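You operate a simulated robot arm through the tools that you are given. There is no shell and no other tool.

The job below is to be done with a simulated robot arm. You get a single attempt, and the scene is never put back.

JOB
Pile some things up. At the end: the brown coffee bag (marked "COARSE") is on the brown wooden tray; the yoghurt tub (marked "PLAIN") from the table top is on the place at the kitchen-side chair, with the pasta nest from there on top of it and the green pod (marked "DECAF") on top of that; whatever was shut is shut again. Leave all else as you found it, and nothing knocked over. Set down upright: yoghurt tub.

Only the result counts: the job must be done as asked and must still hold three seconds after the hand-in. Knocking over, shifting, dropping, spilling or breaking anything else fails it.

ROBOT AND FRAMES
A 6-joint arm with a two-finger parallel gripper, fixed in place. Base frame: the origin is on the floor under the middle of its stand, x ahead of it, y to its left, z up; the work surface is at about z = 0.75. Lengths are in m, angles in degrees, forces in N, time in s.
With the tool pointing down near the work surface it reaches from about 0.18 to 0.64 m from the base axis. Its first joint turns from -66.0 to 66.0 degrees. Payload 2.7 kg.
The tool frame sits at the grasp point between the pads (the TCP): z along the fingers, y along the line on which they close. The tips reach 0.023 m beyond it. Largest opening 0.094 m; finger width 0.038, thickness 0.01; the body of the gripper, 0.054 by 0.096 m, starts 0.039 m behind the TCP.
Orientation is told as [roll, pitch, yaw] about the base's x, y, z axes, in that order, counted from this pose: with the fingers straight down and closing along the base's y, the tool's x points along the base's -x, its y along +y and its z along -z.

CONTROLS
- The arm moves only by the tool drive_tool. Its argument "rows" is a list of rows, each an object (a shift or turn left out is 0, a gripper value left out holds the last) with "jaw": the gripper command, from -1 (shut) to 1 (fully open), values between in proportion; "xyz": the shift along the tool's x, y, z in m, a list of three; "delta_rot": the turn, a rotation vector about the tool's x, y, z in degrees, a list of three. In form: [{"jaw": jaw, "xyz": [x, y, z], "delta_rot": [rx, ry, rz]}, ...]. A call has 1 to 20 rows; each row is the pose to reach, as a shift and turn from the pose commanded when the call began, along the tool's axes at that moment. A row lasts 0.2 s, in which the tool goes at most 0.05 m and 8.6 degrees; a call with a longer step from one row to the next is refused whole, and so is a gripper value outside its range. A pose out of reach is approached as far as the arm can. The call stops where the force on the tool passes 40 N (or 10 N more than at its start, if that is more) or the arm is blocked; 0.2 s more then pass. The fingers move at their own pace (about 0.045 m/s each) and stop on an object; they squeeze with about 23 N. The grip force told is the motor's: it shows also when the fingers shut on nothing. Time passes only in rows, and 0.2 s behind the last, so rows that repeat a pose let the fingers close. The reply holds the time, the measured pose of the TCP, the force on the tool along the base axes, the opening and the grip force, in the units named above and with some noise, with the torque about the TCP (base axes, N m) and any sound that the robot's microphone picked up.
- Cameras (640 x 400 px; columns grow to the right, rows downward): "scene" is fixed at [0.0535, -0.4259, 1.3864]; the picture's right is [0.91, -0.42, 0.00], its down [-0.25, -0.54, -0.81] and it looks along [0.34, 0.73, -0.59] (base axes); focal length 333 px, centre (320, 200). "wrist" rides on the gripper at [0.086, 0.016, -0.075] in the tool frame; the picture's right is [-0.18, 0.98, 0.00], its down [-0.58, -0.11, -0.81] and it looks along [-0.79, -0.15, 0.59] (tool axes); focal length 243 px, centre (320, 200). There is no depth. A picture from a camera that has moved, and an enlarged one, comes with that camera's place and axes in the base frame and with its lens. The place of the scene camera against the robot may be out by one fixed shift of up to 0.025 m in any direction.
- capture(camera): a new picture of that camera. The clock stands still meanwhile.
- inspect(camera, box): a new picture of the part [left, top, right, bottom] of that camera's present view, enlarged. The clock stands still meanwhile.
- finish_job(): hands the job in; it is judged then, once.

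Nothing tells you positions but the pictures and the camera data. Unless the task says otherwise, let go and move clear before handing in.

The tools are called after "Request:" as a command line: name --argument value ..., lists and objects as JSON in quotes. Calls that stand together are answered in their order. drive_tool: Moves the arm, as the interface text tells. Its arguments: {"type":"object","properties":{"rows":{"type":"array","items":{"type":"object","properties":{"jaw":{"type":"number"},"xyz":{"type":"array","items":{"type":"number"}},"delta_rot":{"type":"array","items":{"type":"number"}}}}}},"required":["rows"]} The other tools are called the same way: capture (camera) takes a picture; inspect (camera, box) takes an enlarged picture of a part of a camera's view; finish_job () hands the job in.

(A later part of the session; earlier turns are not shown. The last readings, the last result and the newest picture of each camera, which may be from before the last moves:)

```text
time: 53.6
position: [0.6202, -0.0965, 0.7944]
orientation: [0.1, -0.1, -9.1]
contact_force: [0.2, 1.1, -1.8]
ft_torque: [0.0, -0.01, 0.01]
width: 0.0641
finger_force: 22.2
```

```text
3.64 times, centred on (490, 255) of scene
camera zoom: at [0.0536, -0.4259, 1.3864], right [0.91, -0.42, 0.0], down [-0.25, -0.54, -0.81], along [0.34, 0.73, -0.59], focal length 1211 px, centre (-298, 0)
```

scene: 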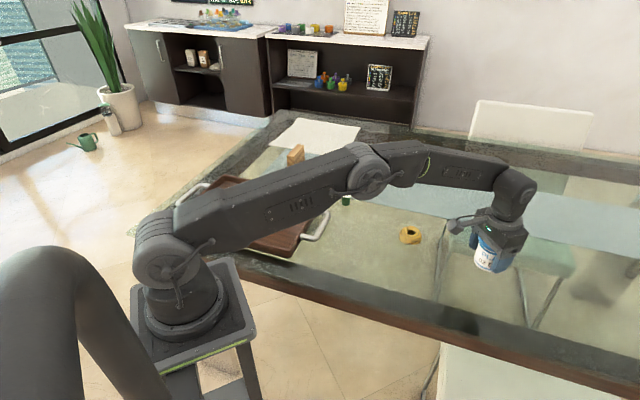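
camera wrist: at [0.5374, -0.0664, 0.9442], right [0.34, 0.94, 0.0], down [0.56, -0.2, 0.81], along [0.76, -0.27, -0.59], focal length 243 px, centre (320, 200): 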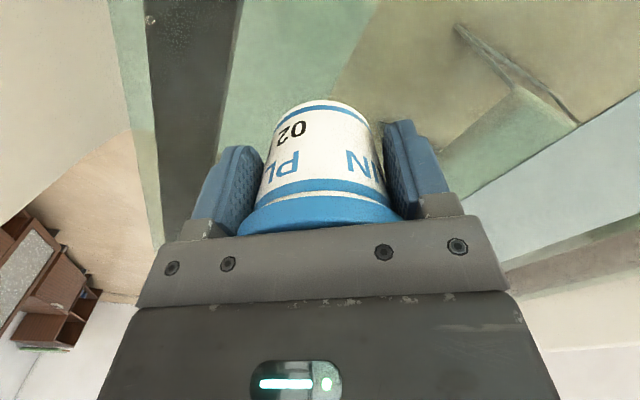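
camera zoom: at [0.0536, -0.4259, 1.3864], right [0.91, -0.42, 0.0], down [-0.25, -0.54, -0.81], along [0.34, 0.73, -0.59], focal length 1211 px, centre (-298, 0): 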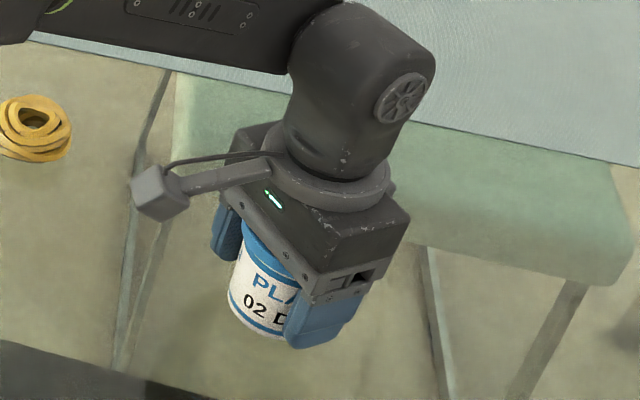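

Request:
drive_tool --rows '[{"xyz": [0, 0, 0.0015]}, {"xyz": [0, 0, 0.003]}, {"xyz": [0, 0, 0.0045]}]'

```text
time: 54.4
position: [0.619, -0.0947, 0.7887]
orientation: [0.2, -0.1, -9.0]
contact_force: [0.5, -0.8, -1.0]
ft_torque: [0.0, -0.01, 0.03]
width: 0.0641
finger_force: 23.3
```

Request:
drive_tool --rows '[{"xyz": [0, 0, 0.001]}, {"xyz": [0, 0, 0.002]}]'

```text
time: 55.0
position: [0.6184, -0.0972, 0.7875]
orientation: [0.1, -0.2, -9.0]
contact_force: [-0.8, 0.4, -1.5]
ft_torque: [0.03, 0.01, 0.01]
width: 0.0641
finger_force: 23.3
```

Request:
drive_tool --rows '[{"xyz": [0, 0, 0.001]}, {"xyz": [0, 0, 0.002]}]'

```text
time: 55.6
position: [0.62, -0.0962, 0.7857]
orientation: [0.1, -0.2, -8.9]
contact_force: [-3.4, 0.9, 7.4]
ft_torque: [-0.07, 0.23, 0.0]
width: 0.0642
finger_force: 23.1
```

The tub is on the glass. I'll ease off slightly, then open the fingers.

Request:
drive_tool --rows '[{"xyz": [0, 0, -0.0008]}, {"jaw": 1, "xyz": [0, 0, -0.0008]}, {"jaw": 1, "xyz": [0, 0, -0.0008]}, {"jaw": 1, "xyz": [0, 0, -0.0008]}, {"jaw": 1, "xyz": [0, 0, -0.0008]}]'

Request:
capture --camera "wrist"

Request:
inspect --camera "scene" --box '[420, 200, 560, 310]'

```text
time: 56.8
position: [0.6191, -0.0957, 0.7861]
orientation: [0.2, -0.1, -9.0]
contact_force: [0.3, -0.2, 0.4]
ft_torque: [-0.02, 0.01, 0.02]
width: 0.0937
finger_force: 0.1
```

```text
taken
camera wrist: at [0.5365, -0.0656, 0.8594], right [0.34, 0.94, 0.0], down [0.56, -0.2, 0.81], along [0.76, -0.27, -0.59], focal length 243 px, centre (320, 200)
```

wrist: 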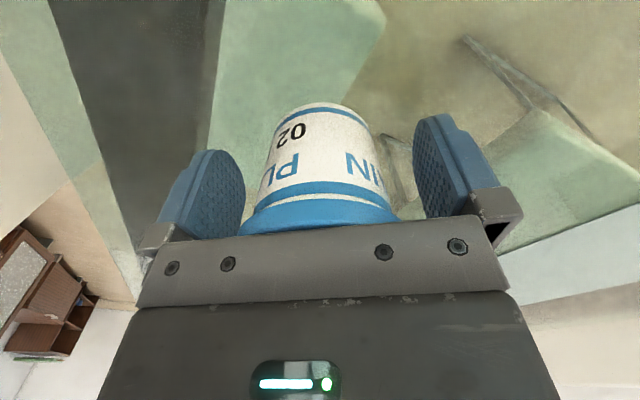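

```text
3.64 times, centred on (490, 255) of scene
camera zoom: at [0.0535, -0.4259, 1.3864], right [0.91, -0.42, 0.0], down [-0.25, -0.54, -0.81], along [0.34, 0.73, -0.59], focal length 1211 px, centre (-298, 0)
```

zoom: 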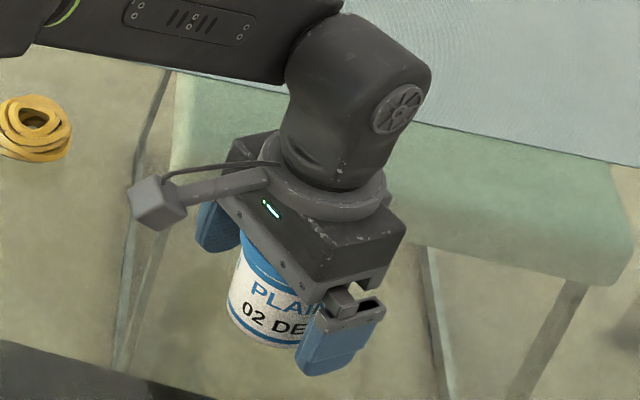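

Released. I'll lift straight up, and check the tub and its position.

Request:
drive_tool --rows '[{"xyz": [0, 0, -0.01]}, {"xyz": [0, 0, -0.03]}, {"xyz": [0, 0, -0.06]}, {"xyz": [0, 0, -0.09]}, {"xyz": [0, 0, -0.125]}]'

Request:
capture --camera "wrist"

Request:
capture --camera "scene"

Request:
inspect --camera "wrist" --box '[220, 0, 480, 160]'

```text
time: 58.0
position: [0.6209, -0.0989, 0.91]
orientation: [0.1, 0.0, -9.0]
contact_force: [-0.2, -1.1, 0.5]
ft_torque: [0.0, -0.02, -0.01]
width: 0.094
finger_force: 0.1
```

```text
taken
camera wrist: at [0.5378, -0.0674, 0.9846], right [0.34, 0.94, 0.0], down [0.56, -0.2, 0.81], along [0.76, -0.27, -0.59], focal length 243 px, centre (320, 200)
```

wrist: 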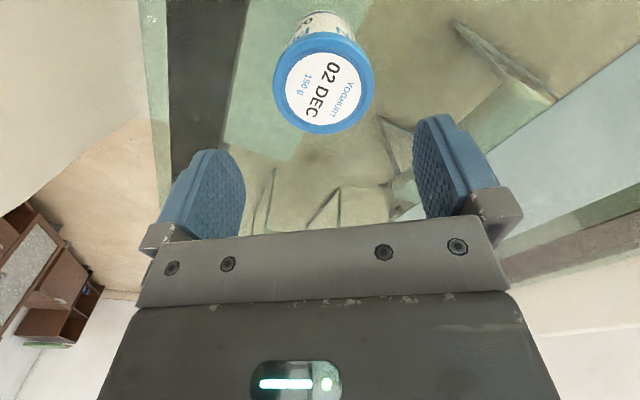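

```text
taken
```

scene: 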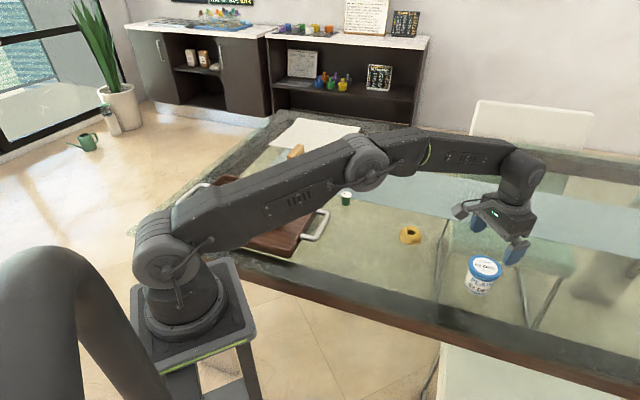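

```text
2.46 times, centred on (350, 80) of wrist
camera zoom: at [0.5378, -0.0674, 0.9846], right [0.34, 0.94, 0.0], down [0.56, -0.2, 0.81], along [0.76, -0.27, -0.59], focal length 597 px, centre (246, 495)
```

zoom: 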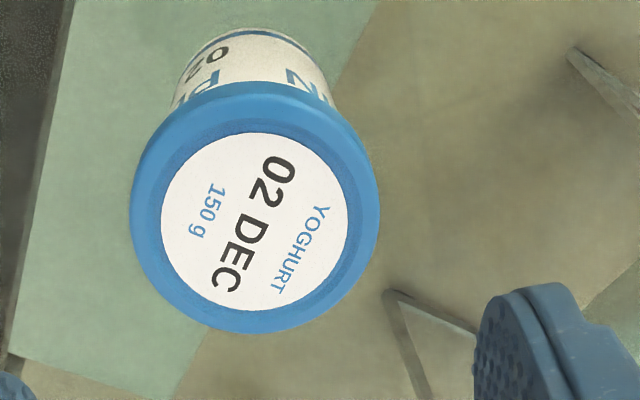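

The tub stands upright at (0.621, -0.096) in front of the kitchen-side chair. Next is the pasta nest; I'll hover over it.

Request:
drive_tool --rows '[{"xyz": [0.0147, 0.0404, -0.005]}, {"xyz": [0.0294, 0.0808, -0.01]}, {"xyz": [0.0441, 0.1212, -0.01]}, {"xyz": [0.0588, 0.1616, -0.005]}, {"xyz": [0.0735, 0.202, 0]}]'

Request:
capture --camera "wrist"

Request:
inspect --camera "wrist" --box '[220, 0, 480, 160]'

```text
time: 59.2
position: [0.5752, 0.1137, 0.9111]
orientation: [0.1, -0.1, -9.1]
contact_force: [0.3, 0.7, 0.1]
ft_torque: [-0.02, -0.02, 0.0]
width: 0.0938
finger_force: 0.1
```

```text
taken
camera wrist: at [0.4932, 0.1444, 0.9855], right [0.34, 0.94, 0.0], down [0.56, -0.2, 0.81], along [0.76, -0.27, -0.59], focal length 243 px, centre (320, 200)
```

wrist: 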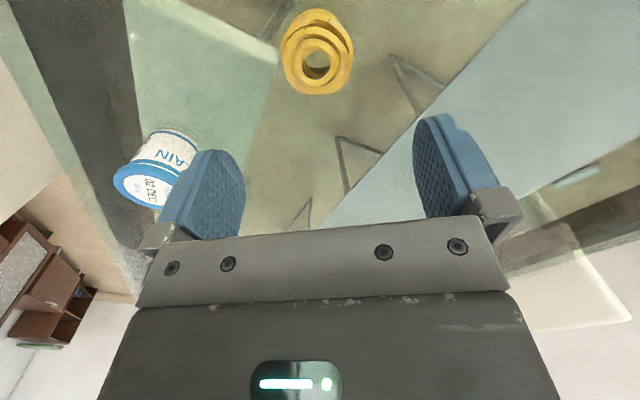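

```text
2.46 times, centred on (350, 80) of wrist
camera zoom: at [0.4932, 0.1444, 0.9855], right [0.34, 0.94, 0.0], down [0.56, -0.2, 0.81], along [0.76, -0.27, -0.59], focal length 597 px, centre (246, 495)
```

zoom: 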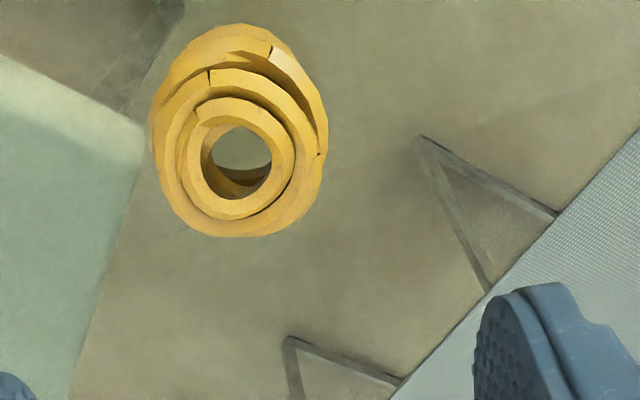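

The nest centre is at about (0.581, 0.1105), about 0.06 m across and low. I'll centre on it and descend so the fingertips stop just above the glass.

Request:
drive_tool --rows '[{"xyz": [-0.0055, -0.0022, 0.03]}, {"xyz": [-0.0055, -0.0022, 0.065]}, {"xyz": [-0.0055, -0.0022, 0.095]}]'

Request:
capture --camera "wrist"

Request:
inspect --camera "wrist" --box '[220, 40, 440, 200]'

Request:
inspect --camera "scene" --box '[360, 180, 480, 270]'

```text
time: 60.0
position: [0.582, 0.1117, 0.8179]
orientation: [0.2, -0.1, -9.0]
contact_force: [-0.6, 0.4, -0.6]
ft_torque: [0.02, -0.02, 0.02]
width: 0.094
finger_force: 0.1
```

```text
taken
camera wrist: at [0.4995, 0.1416, 0.8909], right [0.34, 0.94, 0.0], down [0.56, -0.2, 0.81], along [0.76, -0.27, -0.59], focal length 243 px, centre (320, 200)
```

wrist: 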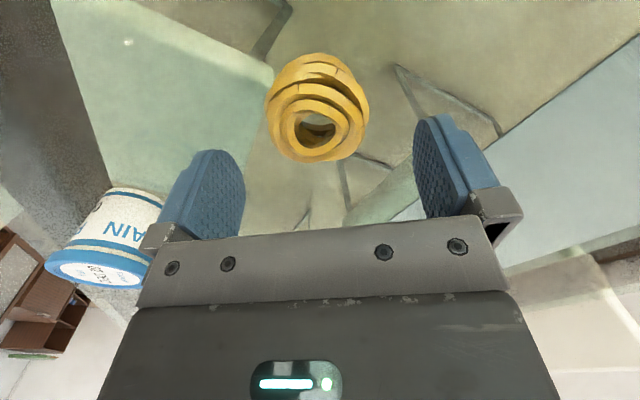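

```text
2.50 times, centred on (330, 120) of wrist
camera zoom: at [0.4995, 0.1416, 0.8909], right [0.34, 0.94, 0.0], down [0.56, -0.2, 0.81], along [0.76, -0.27, -0.59], focal length 606 px, centre (295, 400)
```

zoom: 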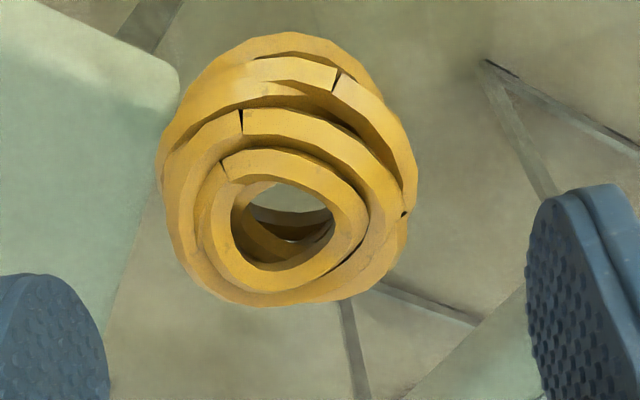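

```text
4.44 times, centred on (420, 225) of scene
camera zoom: at [0.0535, -0.4259, 1.3864], right [0.91, -0.42, 0.0], down [-0.25, -0.54, -0.81], along [0.34, 0.73, -0.59], focal length 1480 px, centre (-124, 89)
```

zoom: 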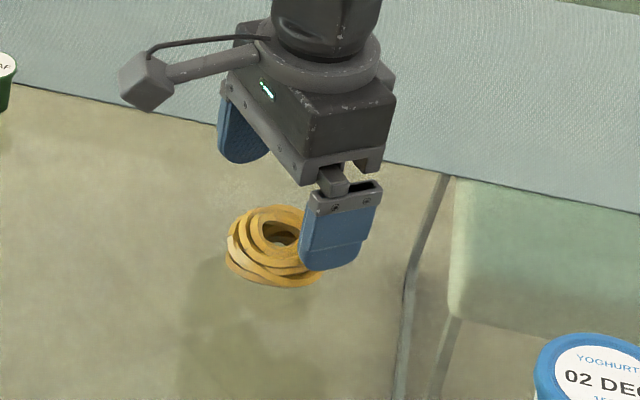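

Request:
drive_tool --rows '[{"xyz": [0, -0.0015, 0.015]}, {"xyz": [0, -0.0015, 0.03]}, {"xyz": [0, -0.0015, 0.04]}]'

Request:
capture --camera "wrist"

Request:
inspect --camera "scene" --box '[360, 180, 480, 270]'

```text
time: 60.8
position: [0.5835, 0.1113, 0.7758]
orientation: [0.1, 0.0, -9.1]
contact_force: [0.2, -0.3, 1.2]
ft_torque: [0.0, 0.01, -0.03]
width: 0.0939
finger_force: 0.1
```

```text
taken
camera wrist: at [0.5018, 0.1412, 0.8495], right [0.34, 0.94, 0.0], down [0.56, -0.2, 0.81], along [0.76, -0.27, -0.59], focal length 243 px, centre (320, 200)
```

wrist: 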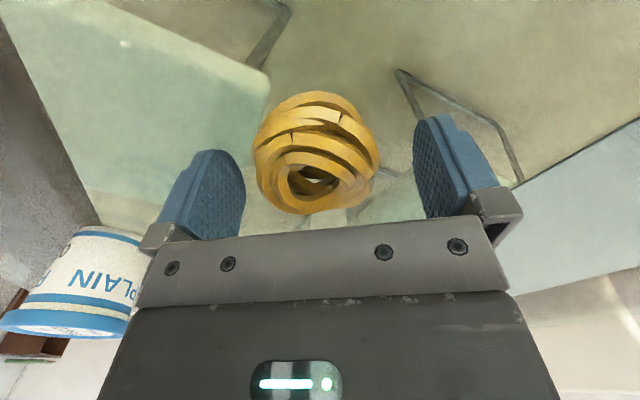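

```text
4.44 times, centred on (420, 225) of scene
camera zoom: at [0.0535, -0.4259, 1.3864], right [0.91, -0.42, 0.0], down [-0.25, -0.54, -0.81], along [0.34, 0.73, -0.59], focal length 1480 px, centre (-124, 89)
```

zoom: 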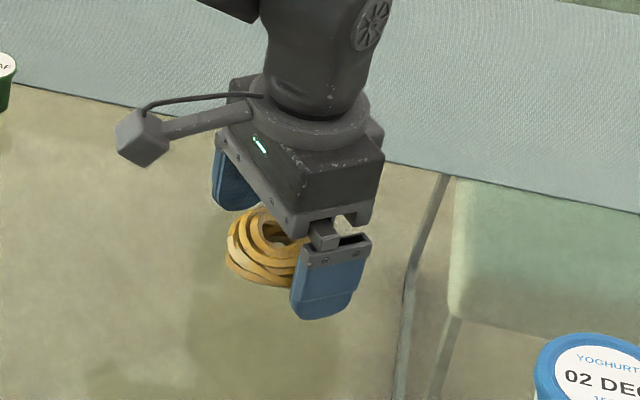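

Request:
drive_tool --rows '[{"jaw": -1, "xyz": [0.002, 0, 0]}, {"jaw": -1, "xyz": [0.002, 0, 0]}, {"jaw": -1, "xyz": [0.002, 0, 0]}, {"jaw": -1, "xyz": [0.002, 0, 0]}, {"jaw": -1, "xyz": [0.002, 0, 0]}]'

Request:
capture --camera "wrist"

```text
time: 62.0
position: [0.5828, 0.1109, 0.7761]
orientation: [0.1, -0.1, -9.1]
contact_force: [-0.5, 0.4, 1.0]
ft_torque: [-0.01, -0.04, 0.01]
width: 0.0555
finger_force: 23.5
```

```text
taken
camera wrist: at [0.4992, 0.1412, 0.85], right [0.34, 0.94, 0.0], down [0.56, -0.2, 0.81], along [0.76, -0.27, -0.59], focal length 243 px, centre (320, 200)
```

wrist: 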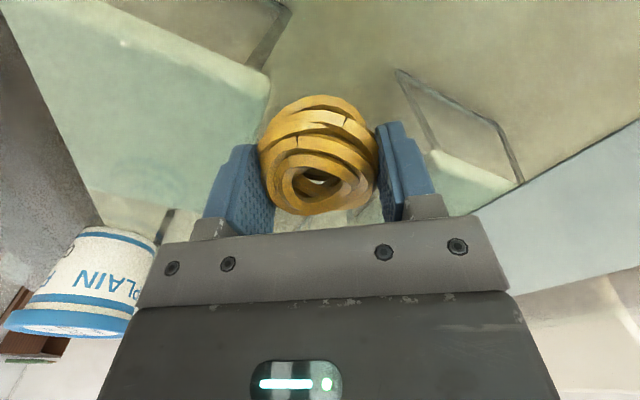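

The nest is gripped at 0.0555 m. I'll lift it gently and check.

Request:
drive_tool --rows '[{"xyz": [0, 0, -0.003]}, {"xyz": [0, 0, -0.008]}, {"xyz": [0, 0, -0.016]}, {"xyz": [0, 0, -0.026]}]'

Request:
inspect --camera "scene" --box '[360, 180, 480, 270]'

Request:
capture --camera "wrist"

```text
time: 63.0
position: [0.5836, 0.1112, 0.8013]
orientation: [0.0, 0.0, -9.0]
contact_force: [-0.5, -1.0, 0.1]
ft_torque: [0.01, -0.01, -0.01]
width: 0.0556
finger_force: 23.1
```

```text
4.44 times, centred on (420, 225) of scene
camera zoom: at [0.0535, -0.4259, 1.3864], right [0.91, -0.42, 0.0], down [-0.25, -0.54, -0.81], along [0.34, 0.73, -0.59], focal length 1480 px, centre (-124, 89)
```

zoom: 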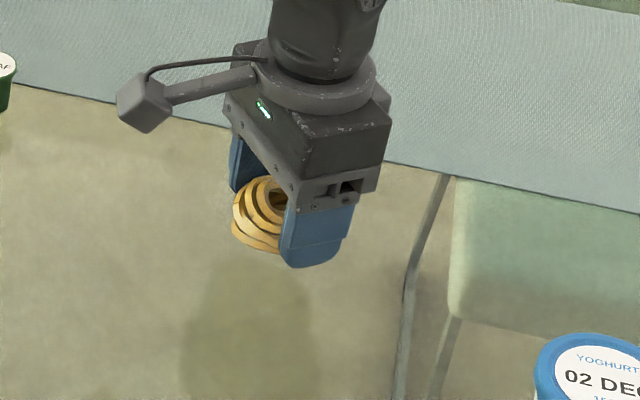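

```text
taken
camera wrist: at [0.4998, 0.1411, 0.876], right [0.34, 0.94, 0.0], down [0.56, -0.2, 0.81], along [0.76, -0.27, -0.59], focal length 243 px, centre (320, 200)
```

wrist: 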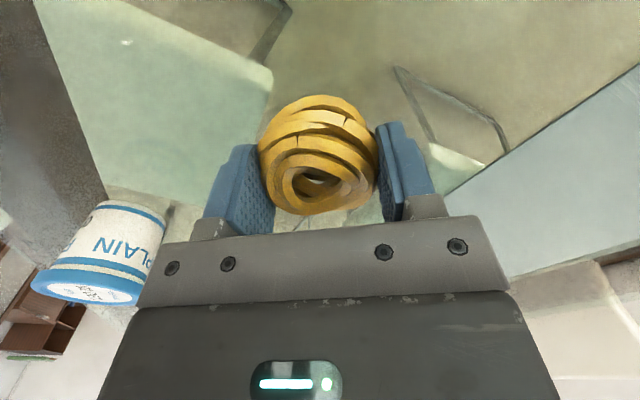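

The nest is held firmly. I'll raise it, carry it over the tub and check alignment before lowering.

Request:
drive_tool --rows '[{"xyz": [0, 0, -0.02]}, {"xyz": [0, 0, -0.05]}, {"xyz": [0, 0, -0.08]}, {"xyz": [0, 0, -0.1]}]'

Request:
drive_tool --rows '[{"xyz": [-0.005, -0.015, 0]}, {"xyz": [-0.0141, -0.0397, 0]}, {"xyz": [-0.0281, -0.0794, 0]}, {"xyz": [-0.0422, -0.1192, 0]}, {"xyz": [-0.0562, -0.1589, 0]}, {"xyz": [-0.066, -0.185, 0]}, {"xyz": [-0.0703, -0.1986, 0]}]'

Request:
capture --camera "wrist"

Request:
inspect --camera "scene" --box '[420, 190, 560, 310]'

```text
time: 64.0
position: [0.5814, 0.1097, 0.9046]
orientation: [0.1, -0.1, -9.0]
contact_force: [-0.7, 0.4, -0.6]
ft_torque: [-0.02, -0.01, 0.0]
width: 0.0553
finger_force: 23.0
```

```text
time: 65.6
position: [0.6204, -0.0967, 0.9042]
orientation: [0.3, -0.1, -9.0]
contact_force: [-0.2, -0.1, -0.6]
ft_torque: [-0.01, -0.05, 0.02]
width: 0.0551
finger_force: 23.2
```

```text
taken
camera wrist: at [0.5372, -0.0669, 0.9767], right [0.34, 0.94, 0.0], down [0.56, -0.2, 0.81], along [0.76, -0.27, -0.59], focal length 243 px, centre (320, 200)
```

wrist: 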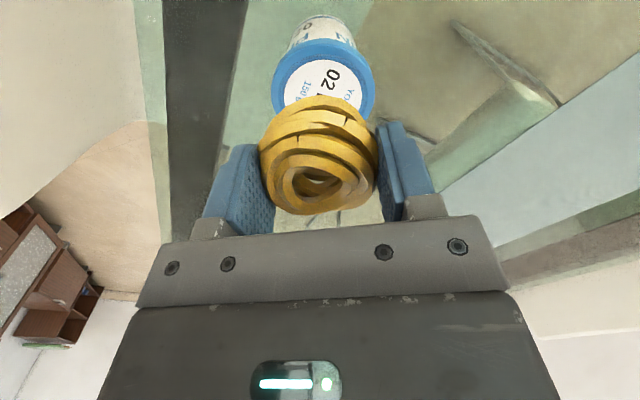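

```text
3.33 times, centred on (490, 250) of scene
camera zoom: at [0.0535, -0.4259, 1.3864], right [0.91, -0.42, 0.0], down [-0.25, -0.54, -0.81], along [0.34, 0.73, -0.59], focal length 1110 px, centre (-247, 33)
```

zoom: 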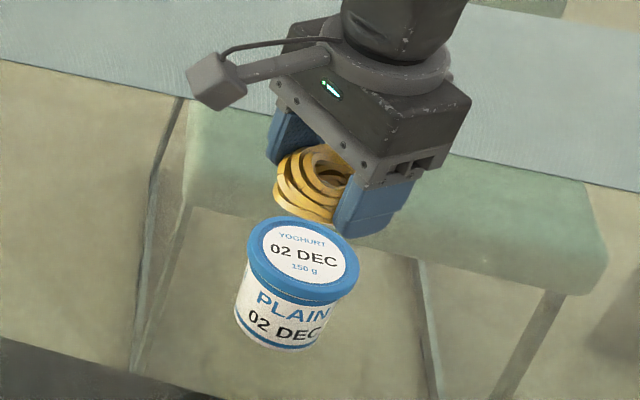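

The lid is about 2 mm toward +y of the hand. I'll correct that, lower the nest to just above the lid and check again.

Request:
drive_tool --rows '[{"xyz": [-0.001, 0.002, 0.01]}, {"xyz": [-0.001, 0.002, 0.025]}, {"xyz": [-0.001, 0.002, 0.038]}, {"xyz": [-0.001, 0.002, 0.046]}]'

Request:
capture --camera "wrist"

Request:
inspect --camera "scene" --box '[440, 220, 540, 300]'

```text
time: 66.6
position: [0.6207, -0.0949, 0.8561]
orientation: [0.2, -0.1, -9.0]
contact_force: [0.5, 0.1, -1.5]
ft_torque: [-0.01, 0.01, -0.04]
width: 0.055
finger_force: 22.9
```

```text
taken
camera wrist: at [0.5375, -0.0645, 0.9297], right [0.34, 0.94, 0.0], down [0.56, -0.2, 0.81], along [0.76, -0.27, -0.59], focal length 243 px, centre (320, 200)
```

wrist: 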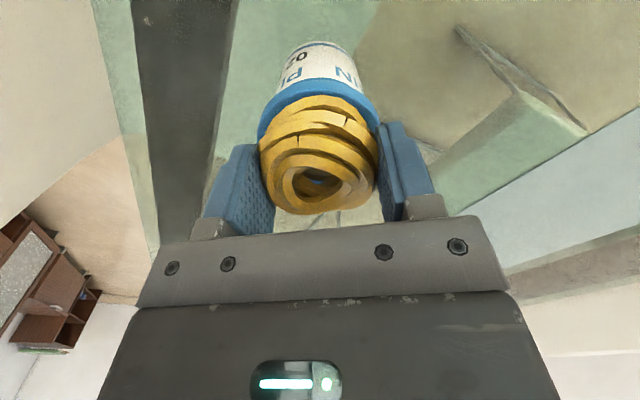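

```text
5.00 times, centred on (490, 260) of scene
camera zoom: at [0.0535, -0.4259, 1.3864], right [0.91, -0.42, 0.0], down [-0.25, -0.54, -0.81], along [0.34, 0.73, -0.59], focal length 1666 px, centre (-530, -100)
```

zoom: 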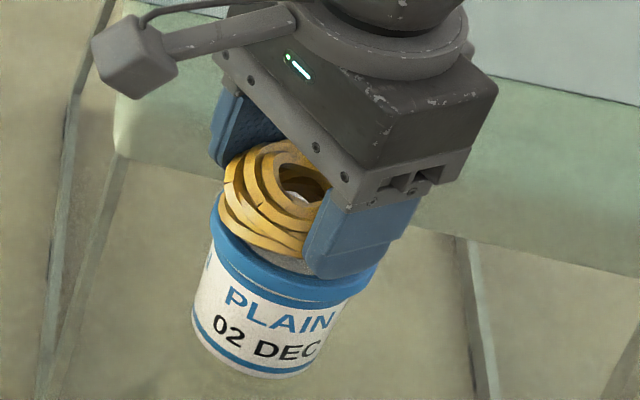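

Request:
inspect --camera "wrist" --box '[230, 30, 410, 150]'

Request:
inspect --camera "scene" --box '[460, 230, 530, 285]'

```text
3.33 times, centred on (320, 90) of wrist
camera zoom: at [0.5375, -0.0645, 0.9297], right [0.34, 0.94, 0.0], down [0.56, -0.2, 0.81], along [0.76, -0.27, -0.59], focal length 809 px, centre (320, 567)
```

zoom: 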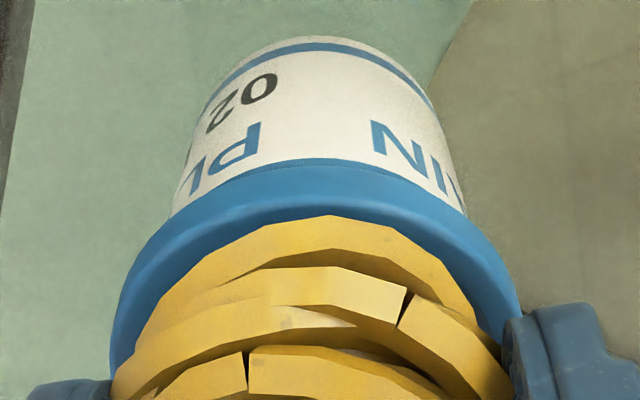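

```text
7.27 times, centred on (495, 258) of scene
camera zoom: at [0.0535, -0.4259, 1.3864], right [0.91, -0.42, 0.0], down [-0.25, -0.54, -0.81], along [0.34, 0.73, -0.59], focal length 2423 px, centre (-953, -218)
```

zoom: 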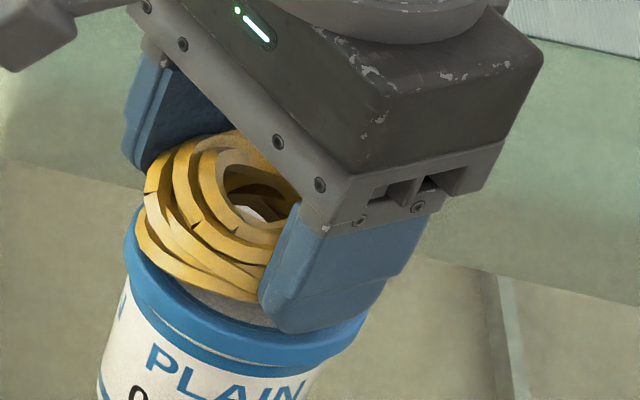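

The nest sits about 6 mm too close to the robot relative to the lid's centre. I'll shift it outward by that and compare again.

Request:
drive_tool --rows '[{"xyz": [-0.003, 0, 0]}, {"xyz": [-0.006, 0, 0]}]'

Request:
inspect --camera "wrist" --box '[230, 30, 410, 150]'

Request:
inspect --camera "scene" --box '[460, 230, 530, 285]'

```text
time: 67.2
position: [0.6274, -0.0959, 0.8555]
orientation: [0.1, -0.2, -9.0]
contact_force: [1.0, 1.4, -0.4]
ft_torque: [-0.02, 0.05, 0.02]
width: 0.0551
finger_force: 23.2
```

```text
3.33 times, centred on (320, 90) of wrist
camera zoom: at [0.5442, -0.065, 0.93], right [0.34, 0.94, 0.0], down [0.56, -0.2, 0.81], along [0.76, -0.27, -0.59], focal length 809 px, centre (320, 567)
```

zoom: 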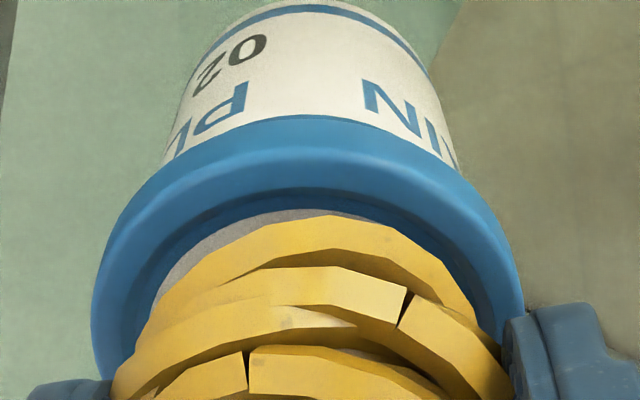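

```text
7.27 times, centred on (495, 258) of scene
camera zoom: at [0.0535, -0.4259, 1.3864], right [0.91, -0.42, 0.0], down [-0.25, -0.54, -0.81], along [0.34, 0.73, -0.59], focal length 2423 px, centre (-953, -218)
```

zoom: 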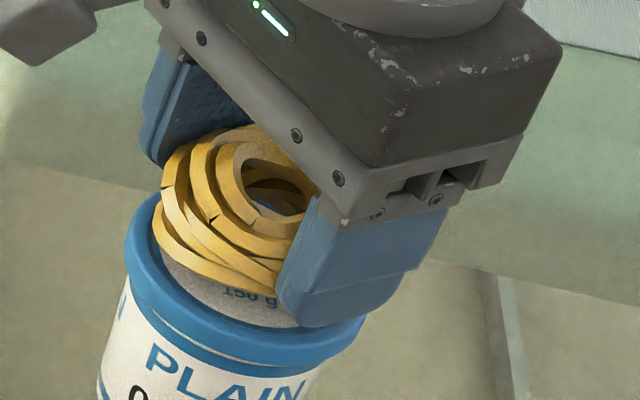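

The nest now sits centred over the lid in both views. I'll lower it in small steps until it touches.

Request:
drive_tool --rows '[{"xyz": [0, 0, 0.002]}, {"xyz": [0, 0, 0.004]}]'

Request:
drive_tool --rows '[{"xyz": [0, 0, 0.001]}, {"xyz": [0, 0, 0.002]}]'

```text
time: 67.8
position: [0.6273, -0.0956, 0.8515]
orientation: [0.1, -0.1, -9.0]
contact_force: [-0.1, 0.6, -0.8]
ft_torque: [0.0, 0.01, 0.0]
width: 0.0553
finger_force: 22.4
```

```text
time: 68.4
position: [0.6276, -0.0949, 0.8501]
orientation: [0.1, -0.2, -9.0]
contact_force: [-1.1, 0.7, 6.7]
ft_torque: [0.05, 0.14, 0.04]
width: 0.0553
finger_force: 23.2
```

It has touched (about 7 N). I'll ease off a hair, look once more, then open.

Request:
drive_tool --rows '[{"xyz": [0, 0, -0.0008]}]'

Request:
inspect --camera "scene" --box '[460, 230, 530, 285]'

Request:
inspect --camera "wrist" --box '[230, 30, 410, 150]'

```text
time: 68.8
position: [0.6273, -0.0953, 0.8513]
orientation: [0.1, -0.2, -9.1]
contact_force: [1.6, -0.2, 4.6]
ft_torque: [-0.03, -0.05, -0.02]
width: 0.0555
finger_force: 22.7
```

```text
7.27 times, centred on (495, 258) of scene
camera zoom: at [0.0535, -0.4259, 1.3864], right [0.91, -0.42, 0.0], down [-0.25, -0.54, -0.81], along [0.34, 0.73, -0.59], focal length 2423 px, centre (-953, -218)
```

zoom: 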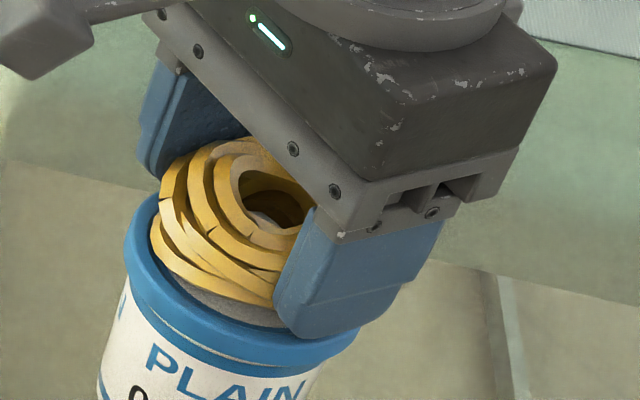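

```text
3.33 times, centred on (320, 90) of wrist
camera zoom: at [0.5446, -0.0653, 0.9246], right [0.34, 0.94, 0.0], down [0.55, -0.2, 0.81], along [0.76, -0.27, -0.59], focal length 809 px, centre (320, 567)
```

zoom: 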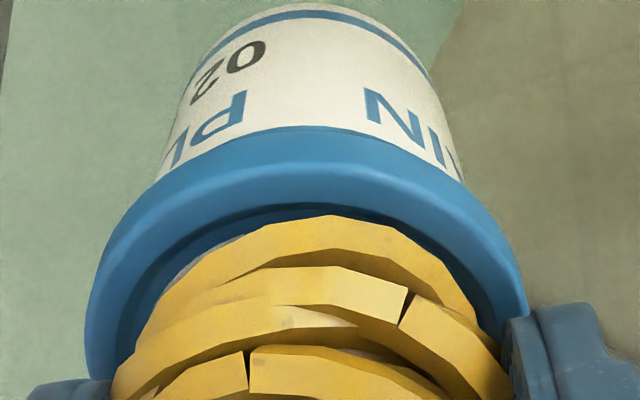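

Request:
drive_tool --rows '[{"jaw": 1}, {"jaw": 1}, {"jaw": 1}, {"jaw": 1}]'

Request:
inspect --camera "scene" --box '[460, 230, 530, 285]'

Request:
capture --camera "wrist"

```text
time: 69.8
position: [0.6269, -0.0951, 0.8499]
orientation: [0.1, 0.0, -9.1]
contact_force: [-0.1, -0.6, -0.1]
ft_torque: [0.0, -0.02, 0.01]
width: 0.094
finger_force: 0.0
```

```text
7.27 times, centred on (495, 258) of scene
camera zoom: at [0.0535, -0.4259, 1.3864], right [0.91, -0.42, 0.0], down [-0.25, -0.54, -0.81], along [0.34, 0.73, -0.59], focal length 2423 px, centre (-953, -218)
```

zoom: 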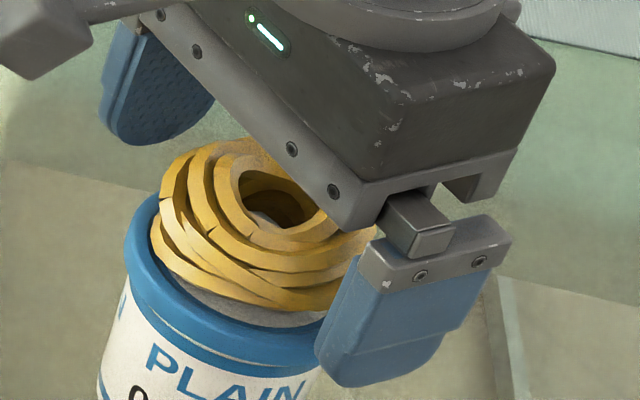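

```text
taken
camera wrist: at [0.5445, -0.0651, 0.9244], right [0.34, 0.94, 0.0], down [0.56, -0.2, 0.81], along [0.76, -0.27, -0.59], focal length 243 px, centre (320, 200)
```

wrist: 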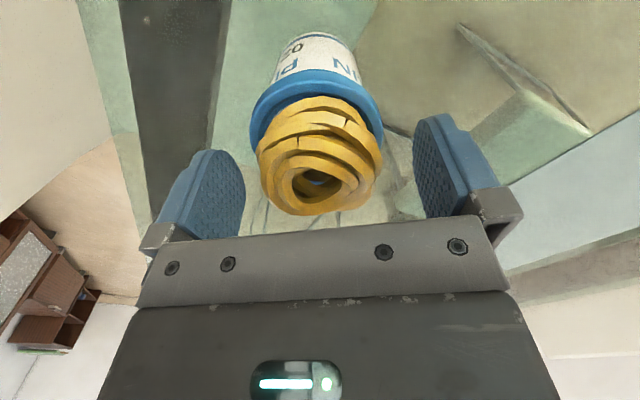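

The nest rests centred on the tub. I'll lift straight up and check.

Request:
drive_tool --rows '[{"xyz": [0, 0, -0.01]}, {"xyz": [0, 0, -0.03]}, {"xyz": [0, 0, -0.06]}, {"xyz": [0, 0, -0.09]}]'

Request:
capture --camera "wrist"

Request:
inspect --camera "wrist" --box '[220, 0, 480, 160]'

Request:
inspect --camera "scene" --box '[440, 220, 540, 300]'

```text
time: 70.8
position: [0.6284, -0.0949, 0.941]
orientation: [0.1, -0.1, -9.0]
contact_force: [0.3, 0.0, 0.0]
ft_torque: [0.04, -0.01, 0.01]
width: 0.0939
finger_force: 0.1
```

```text
taken
camera wrist: at [0.5443, -0.0652, 1.0151], right [0.34, 0.94, 0.0], down [0.56, -0.2, 0.81], along [0.76, -0.27, -0.59], focal length 243 px, centre (320, 200)
```

wrist: 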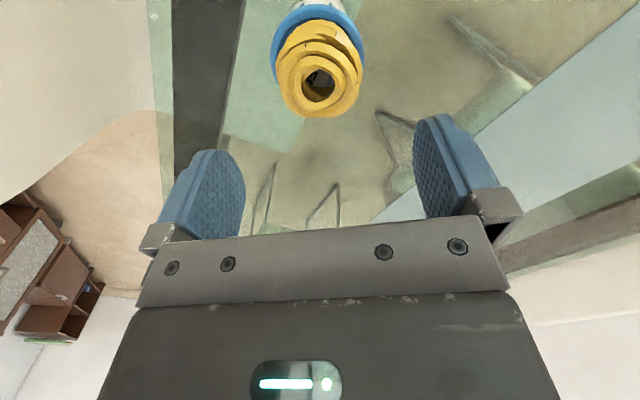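

```text
2.46 times, centred on (350, 80) of wrist
camera zoom: at [0.5443, -0.0652, 1.0151], right [0.34, 0.94, 0.0], down [0.56, -0.2, 0.81], along [0.76, -0.27, -0.59], focal length 597 px, centre (246, 495)
```

zoom: 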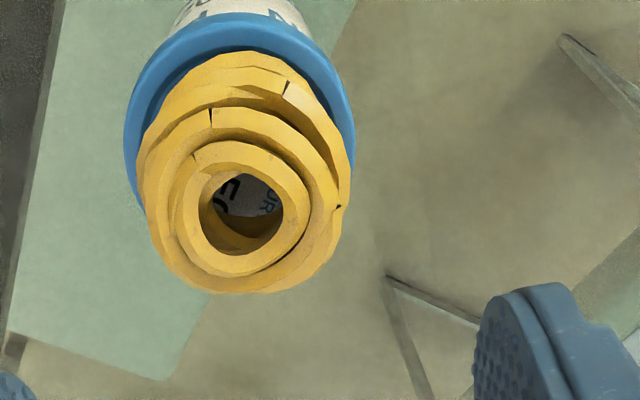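

```text
5.00 times, centred on (490, 260) of scene
camera zoom: at [0.0535, -0.4259, 1.3864], right [0.91, -0.42, 0.0], down [-0.25, -0.54, -0.81], along [0.34, 0.73, -0.59], focal length 1666 px, centre (-530, -100)
```

zoom: 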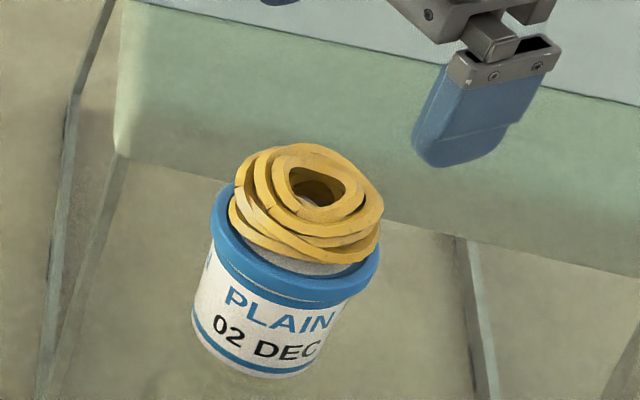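

The nest sits well on the tub. Next is the DECAF pod; I'll move over to it.

Request:
drive_tool --rows '[{"xyz": [0.0207, 0.0392, -0.005]}, {"xyz": [0.0415, 0.0785, -0.01]}, {"xyz": [0.0622, 0.1177, -0.01]}, {"xyz": [0.0829, 0.157, -0.01]}, {"xyz": [0.1037, 0.1962, -0.01]}, {"xyz": [0.1244, 0.2354, -0.01]}, {"xyz": [0.1451, 0.2747, -0.01]}, {"xyz": [0.1658, 0.3139, -0.01]}, {"xyz": [0.1866, 0.3532, -0.005]}, {"xyz": [0.2073, 0.3924, 0]}]'

Request:
capture --camera "wrist"

Request:
capture --camera "scene"

```text
time: 73.0
position: [0.4835, 0.3236, 0.9418]
orientation: [0.1, -0.1, -9.1]
contact_force: [-0.3, 0.6, 0.7]
ft_torque: [-0.04, 0.01, 0.01]
width: 0.094
finger_force: 0.1
```

```text
taken
camera wrist: at [0.4008, 0.3549, 1.0153], right [0.34, 0.94, 0.0], down [0.56, -0.2, 0.81], along [0.76, -0.27, -0.59], focal length 243 px, centre (320, 200)
```

wrist: 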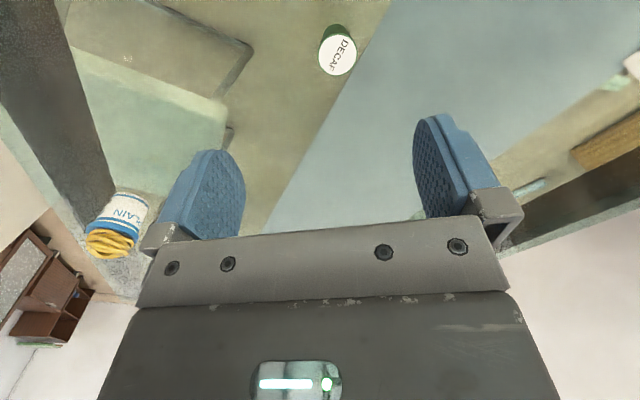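

```text
taken
```

scene: 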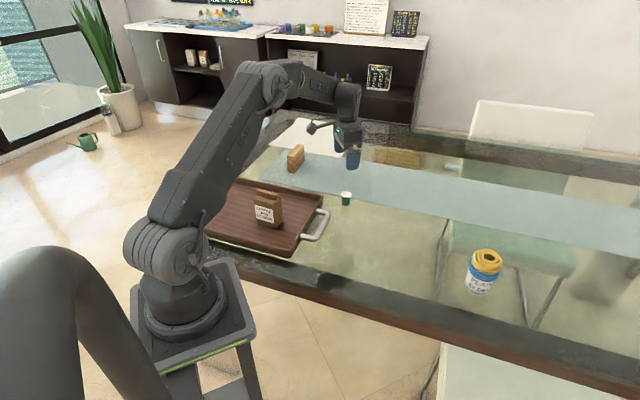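

Request:
inspect --camera "wrist" --box '[260, 0, 420, 100]'

Request:
inspect --camera "scene" --box '[315, 175, 385, 225]'

```text
4.00 times, centred on (340, 50) of wrist
camera zoom: at [0.4008, 0.3549, 1.0153], right [0.34, 0.94, 0.0], down [0.56, -0.2, 0.81], along [0.76, -0.27, -0.59], focal length 970 px, centre (240, 800)
```

zoom: 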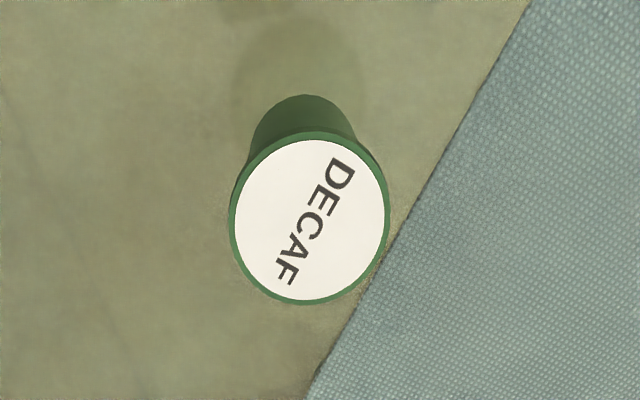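

```text
8.00 times, centred on (350, 200) of scene
camera zoom: at [0.0535, -0.426, 1.3864], right [0.91, -0.42, 0.0], down [-0.25, -0.54, -0.81], along [0.34, 0.73, -0.59], focal length 2665 px, centre (80, 200)
```

zoom: 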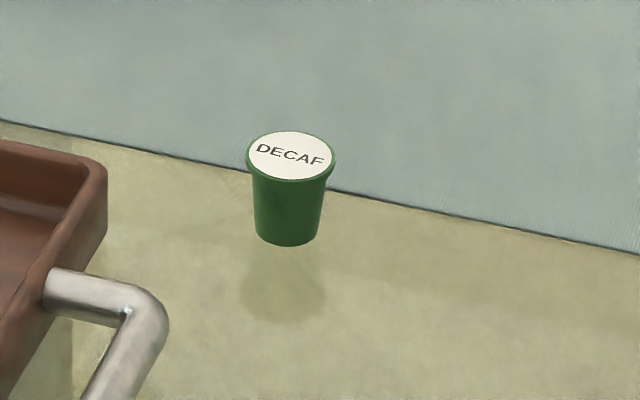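

The pod is about 0.036 m across at the rim, about 0.036 m tall, centred near (0.496, 0.337). I'll move over it, descend part way and re-check.

Request:
drive_tool --rows '[{"xyz": [-0.0103, 0.0152, 0.02]}, {"xyz": [-0.0103, 0.0152, 0.05]}, {"xyz": [-0.0103, 0.0152, 0.08]}, {"xyz": [-0.0103, 0.0152, 0.11]}]'

Request:
capture --camera "wrist"

Request:
inspect --camera "wrist" --box '[220, 40, 440, 200]'

Request:
inspect --camera "scene" --box '[305, 155, 405, 230]'

```text
time: 74.0
position: [0.4978, 0.3369, 0.8304]
orientation: [0.0, -0.1, -9.0]
contact_force: [-0.5, 0.3, -0.3]
ft_torque: [0.04, -0.01, 0.04]
width: 0.0938
finger_force: 0.0
```

```text
taken
camera wrist: at [0.4149, 0.3668, 0.9045], right [0.34, 0.94, 0.0], down [0.56, -0.2, 0.81], along [0.76, -0.27, -0.59], focal length 243 px, centre (320, 200)
```

wrist: 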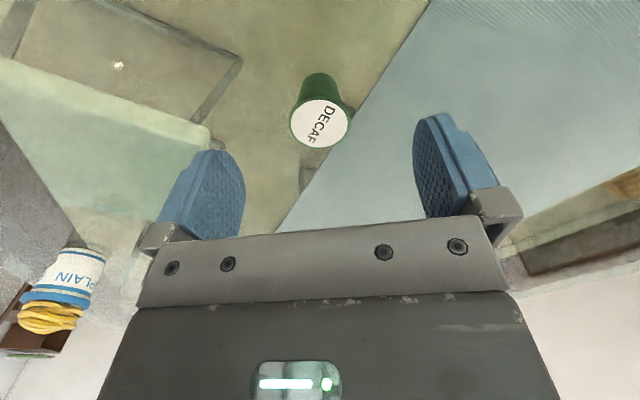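

```text
2.50 times, centred on (330, 120) of wrist
camera zoom: at [0.4149, 0.3668, 0.9045], right [0.34, 0.94, 0.0], down [0.56, -0.2, 0.81], along [0.76, -0.27, -0.59], focal length 606 px, centre (295, 400)
```

zoom: 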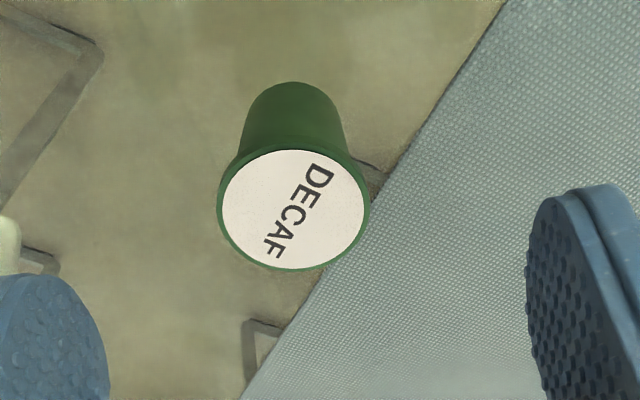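

```text
5.33 times, centred on (355, 192) of scene
camera zoom: at [0.0535, -0.4259, 1.3864], right [0.91, -0.42, 0.0], down [-0.25, -0.54, -0.81], along [0.34, 0.73, -0.59], focal length 1777 px, centre (133, 240)
```

zoom: 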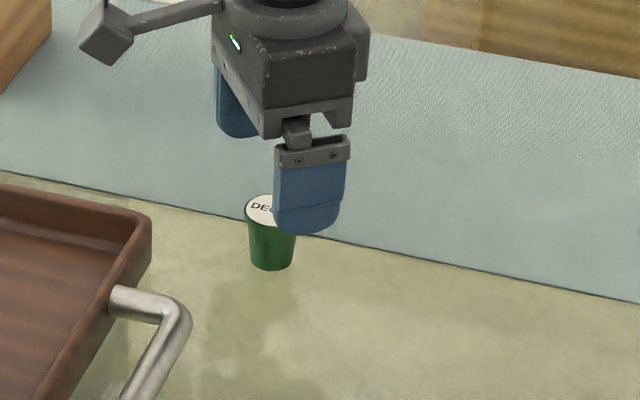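

Alignment is good: the pod is on the hand axis within about 1 mm. I'll descend to grip height.

Request:
drive_tool --rows '[{"xyz": [0.001, 0, 0.02]}, {"xyz": [0.001, 0, 0.038]}, {"xyz": [0.001, 0, 0.051]}]'

Request:
capture --camera "wrist"

Request:
inspect --camera "scene" --box '[305, 155, 405, 230]'

```text
time: 74.8
position: [0.4956, 0.3377, 0.7812]
orientation: [0.2, -0.1, -9.1]
contact_force: [-0.4, 1.0, -0.3]
ft_torque: [0.01, -0.02, 0.01]
width: 0.0942
finger_force: 0.0
```

```text
taken
camera wrist: at [0.4126, 0.3681, 0.8541], right [0.34, 0.94, 0.0], down [0.55, -0.2, 0.81], along [0.76, -0.27, -0.59], focal length 243 px, centre (320, 200)
```

wrist: 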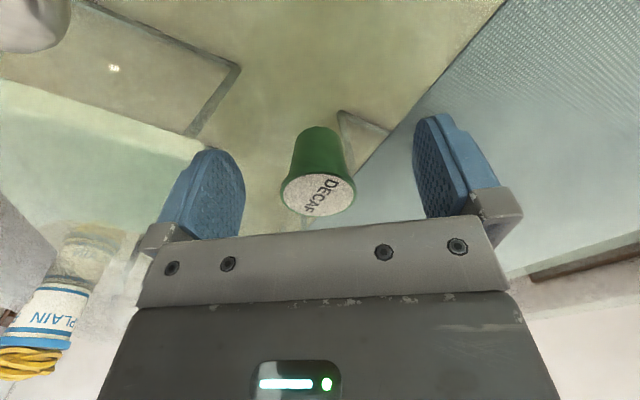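

```text
5.33 times, centred on (355, 192) of scene
camera zoom: at [0.0535, -0.4259, 1.3864], right [0.91, -0.42, 0.0], down [-0.25, -0.54, -0.81], along [0.34, 0.73, -0.59], focal length 1777 px, centre (133, 240)
```

zoom: 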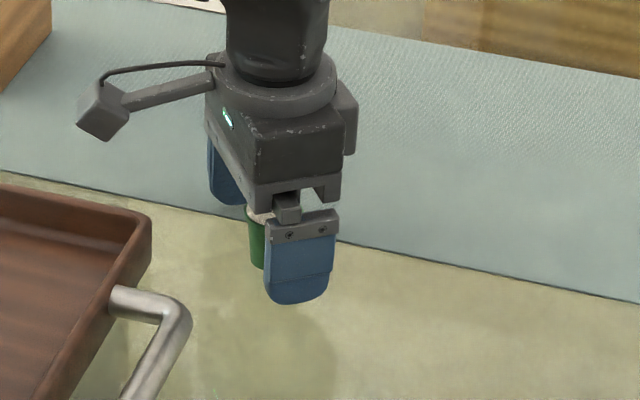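

Request:
drive_tool --rows '[{"jaw": -1}, {"jaw": -1}, {"jaw": -1}, {"jaw": -1}, {"jaw": -1}, {"jaw": -1}]'

Request:
capture --camera "wrist"

Request:
inspect --camera "scene" --box '[305, 155, 405, 230]'

```text
time: 76.2
position: [0.4948, 0.3381, 0.7803]
orientation: [0.1, -0.1, -8.9]
contact_force: [-0.3, -0.3, -0.5]
ft_torque: [0.0, 0.01, 0.01]
width: 0.0322
finger_force: 23.1
```

```text
taken
camera wrist: at [0.4125, 0.368, 0.8541], right [0.34, 0.94, 0.0], down [0.56, -0.2, 0.81], along [0.76, -0.27, -0.59], focal length 243 px, centre (320, 200)
```

wrist: 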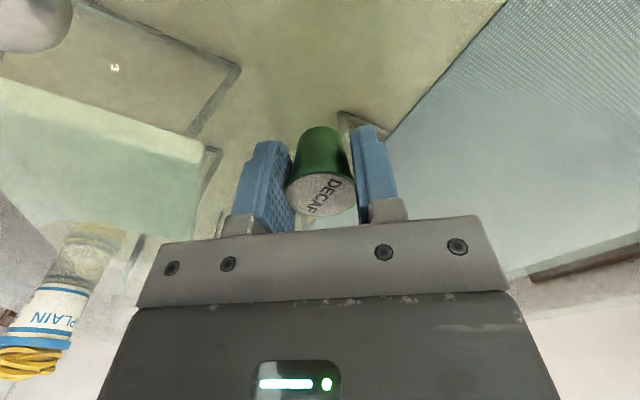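

```text
5.33 times, centred on (355, 192) of scene
camera zoom: at [0.0535, -0.4259, 1.3864], right [0.91, -0.42, 0.0], down [-0.25, -0.54, -0.81], along [0.34, 0.73, -0.59], focal length 1777 px, centre (133, 240)
```

zoom: 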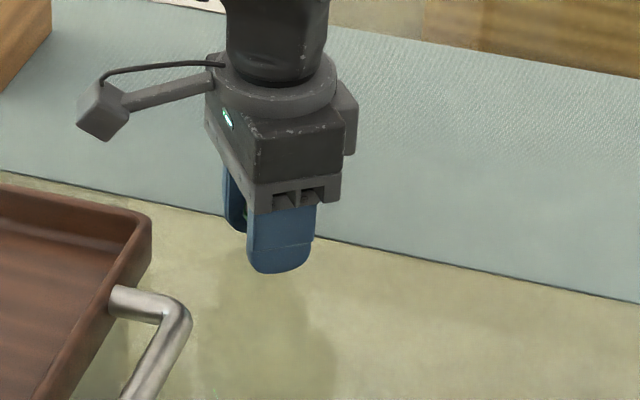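

The pod is gripped (0.032 m). I'll lift slowly and verify it comes along.

Request:
drive_tool --rows '[{"xyz": [0, 0, -0.002]}, {"xyz": [0, 0, -0.005]}, {"xyz": [0, 0, -0.009]}, {"xyz": [0, 0, -0.014]}]'

Request:
capture --camera "wrist"

Request:
inspect --camera "scene" --box '[305, 155, 405, 230]'

```text
time: 77.2
position: [0.4956, 0.3387, 0.7943]
orientation: [0.0, -0.1, -9.0]
contact_force: [0.7, -0.4, -0.4]
ft_torque: [0.01, 0.02, 0.0]
width: 0.032
finger_force: 23.2
```

```text
taken
camera wrist: at [0.4127, 0.3687, 0.8681], right [0.34, 0.94, 0.0], down [0.56, -0.2, 0.81], along [0.76, -0.27, -0.59], focal length 243 px, centre (320, 200)
```

wrist: 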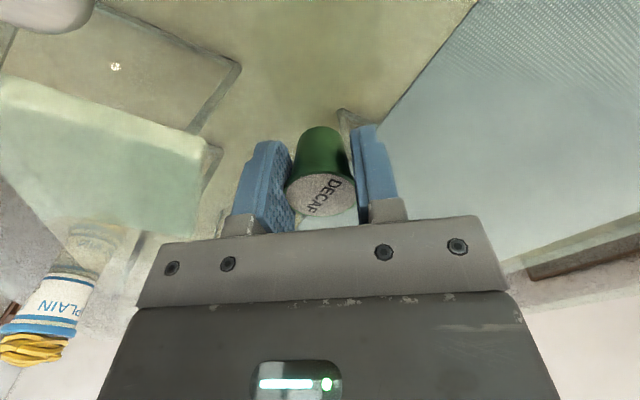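

```text
5.33 times, centred on (355, 192) of scene
camera zoom: at [0.0535, -0.4259, 1.3864], right [0.91, -0.42, 0.0], down [-0.25, -0.54, -0.81], along [0.34, 0.73, -0.59], focal length 1777 px, centre (133, 240)
```

zoom: 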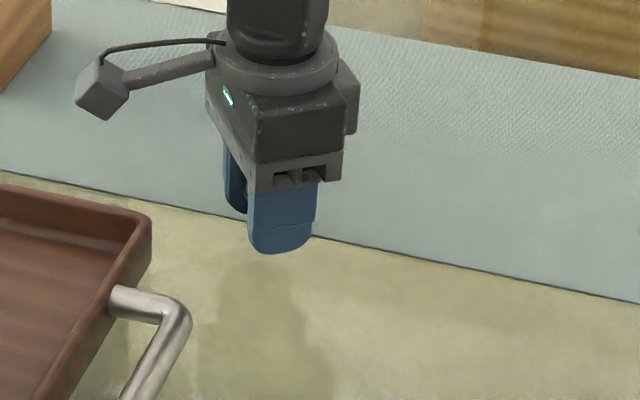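

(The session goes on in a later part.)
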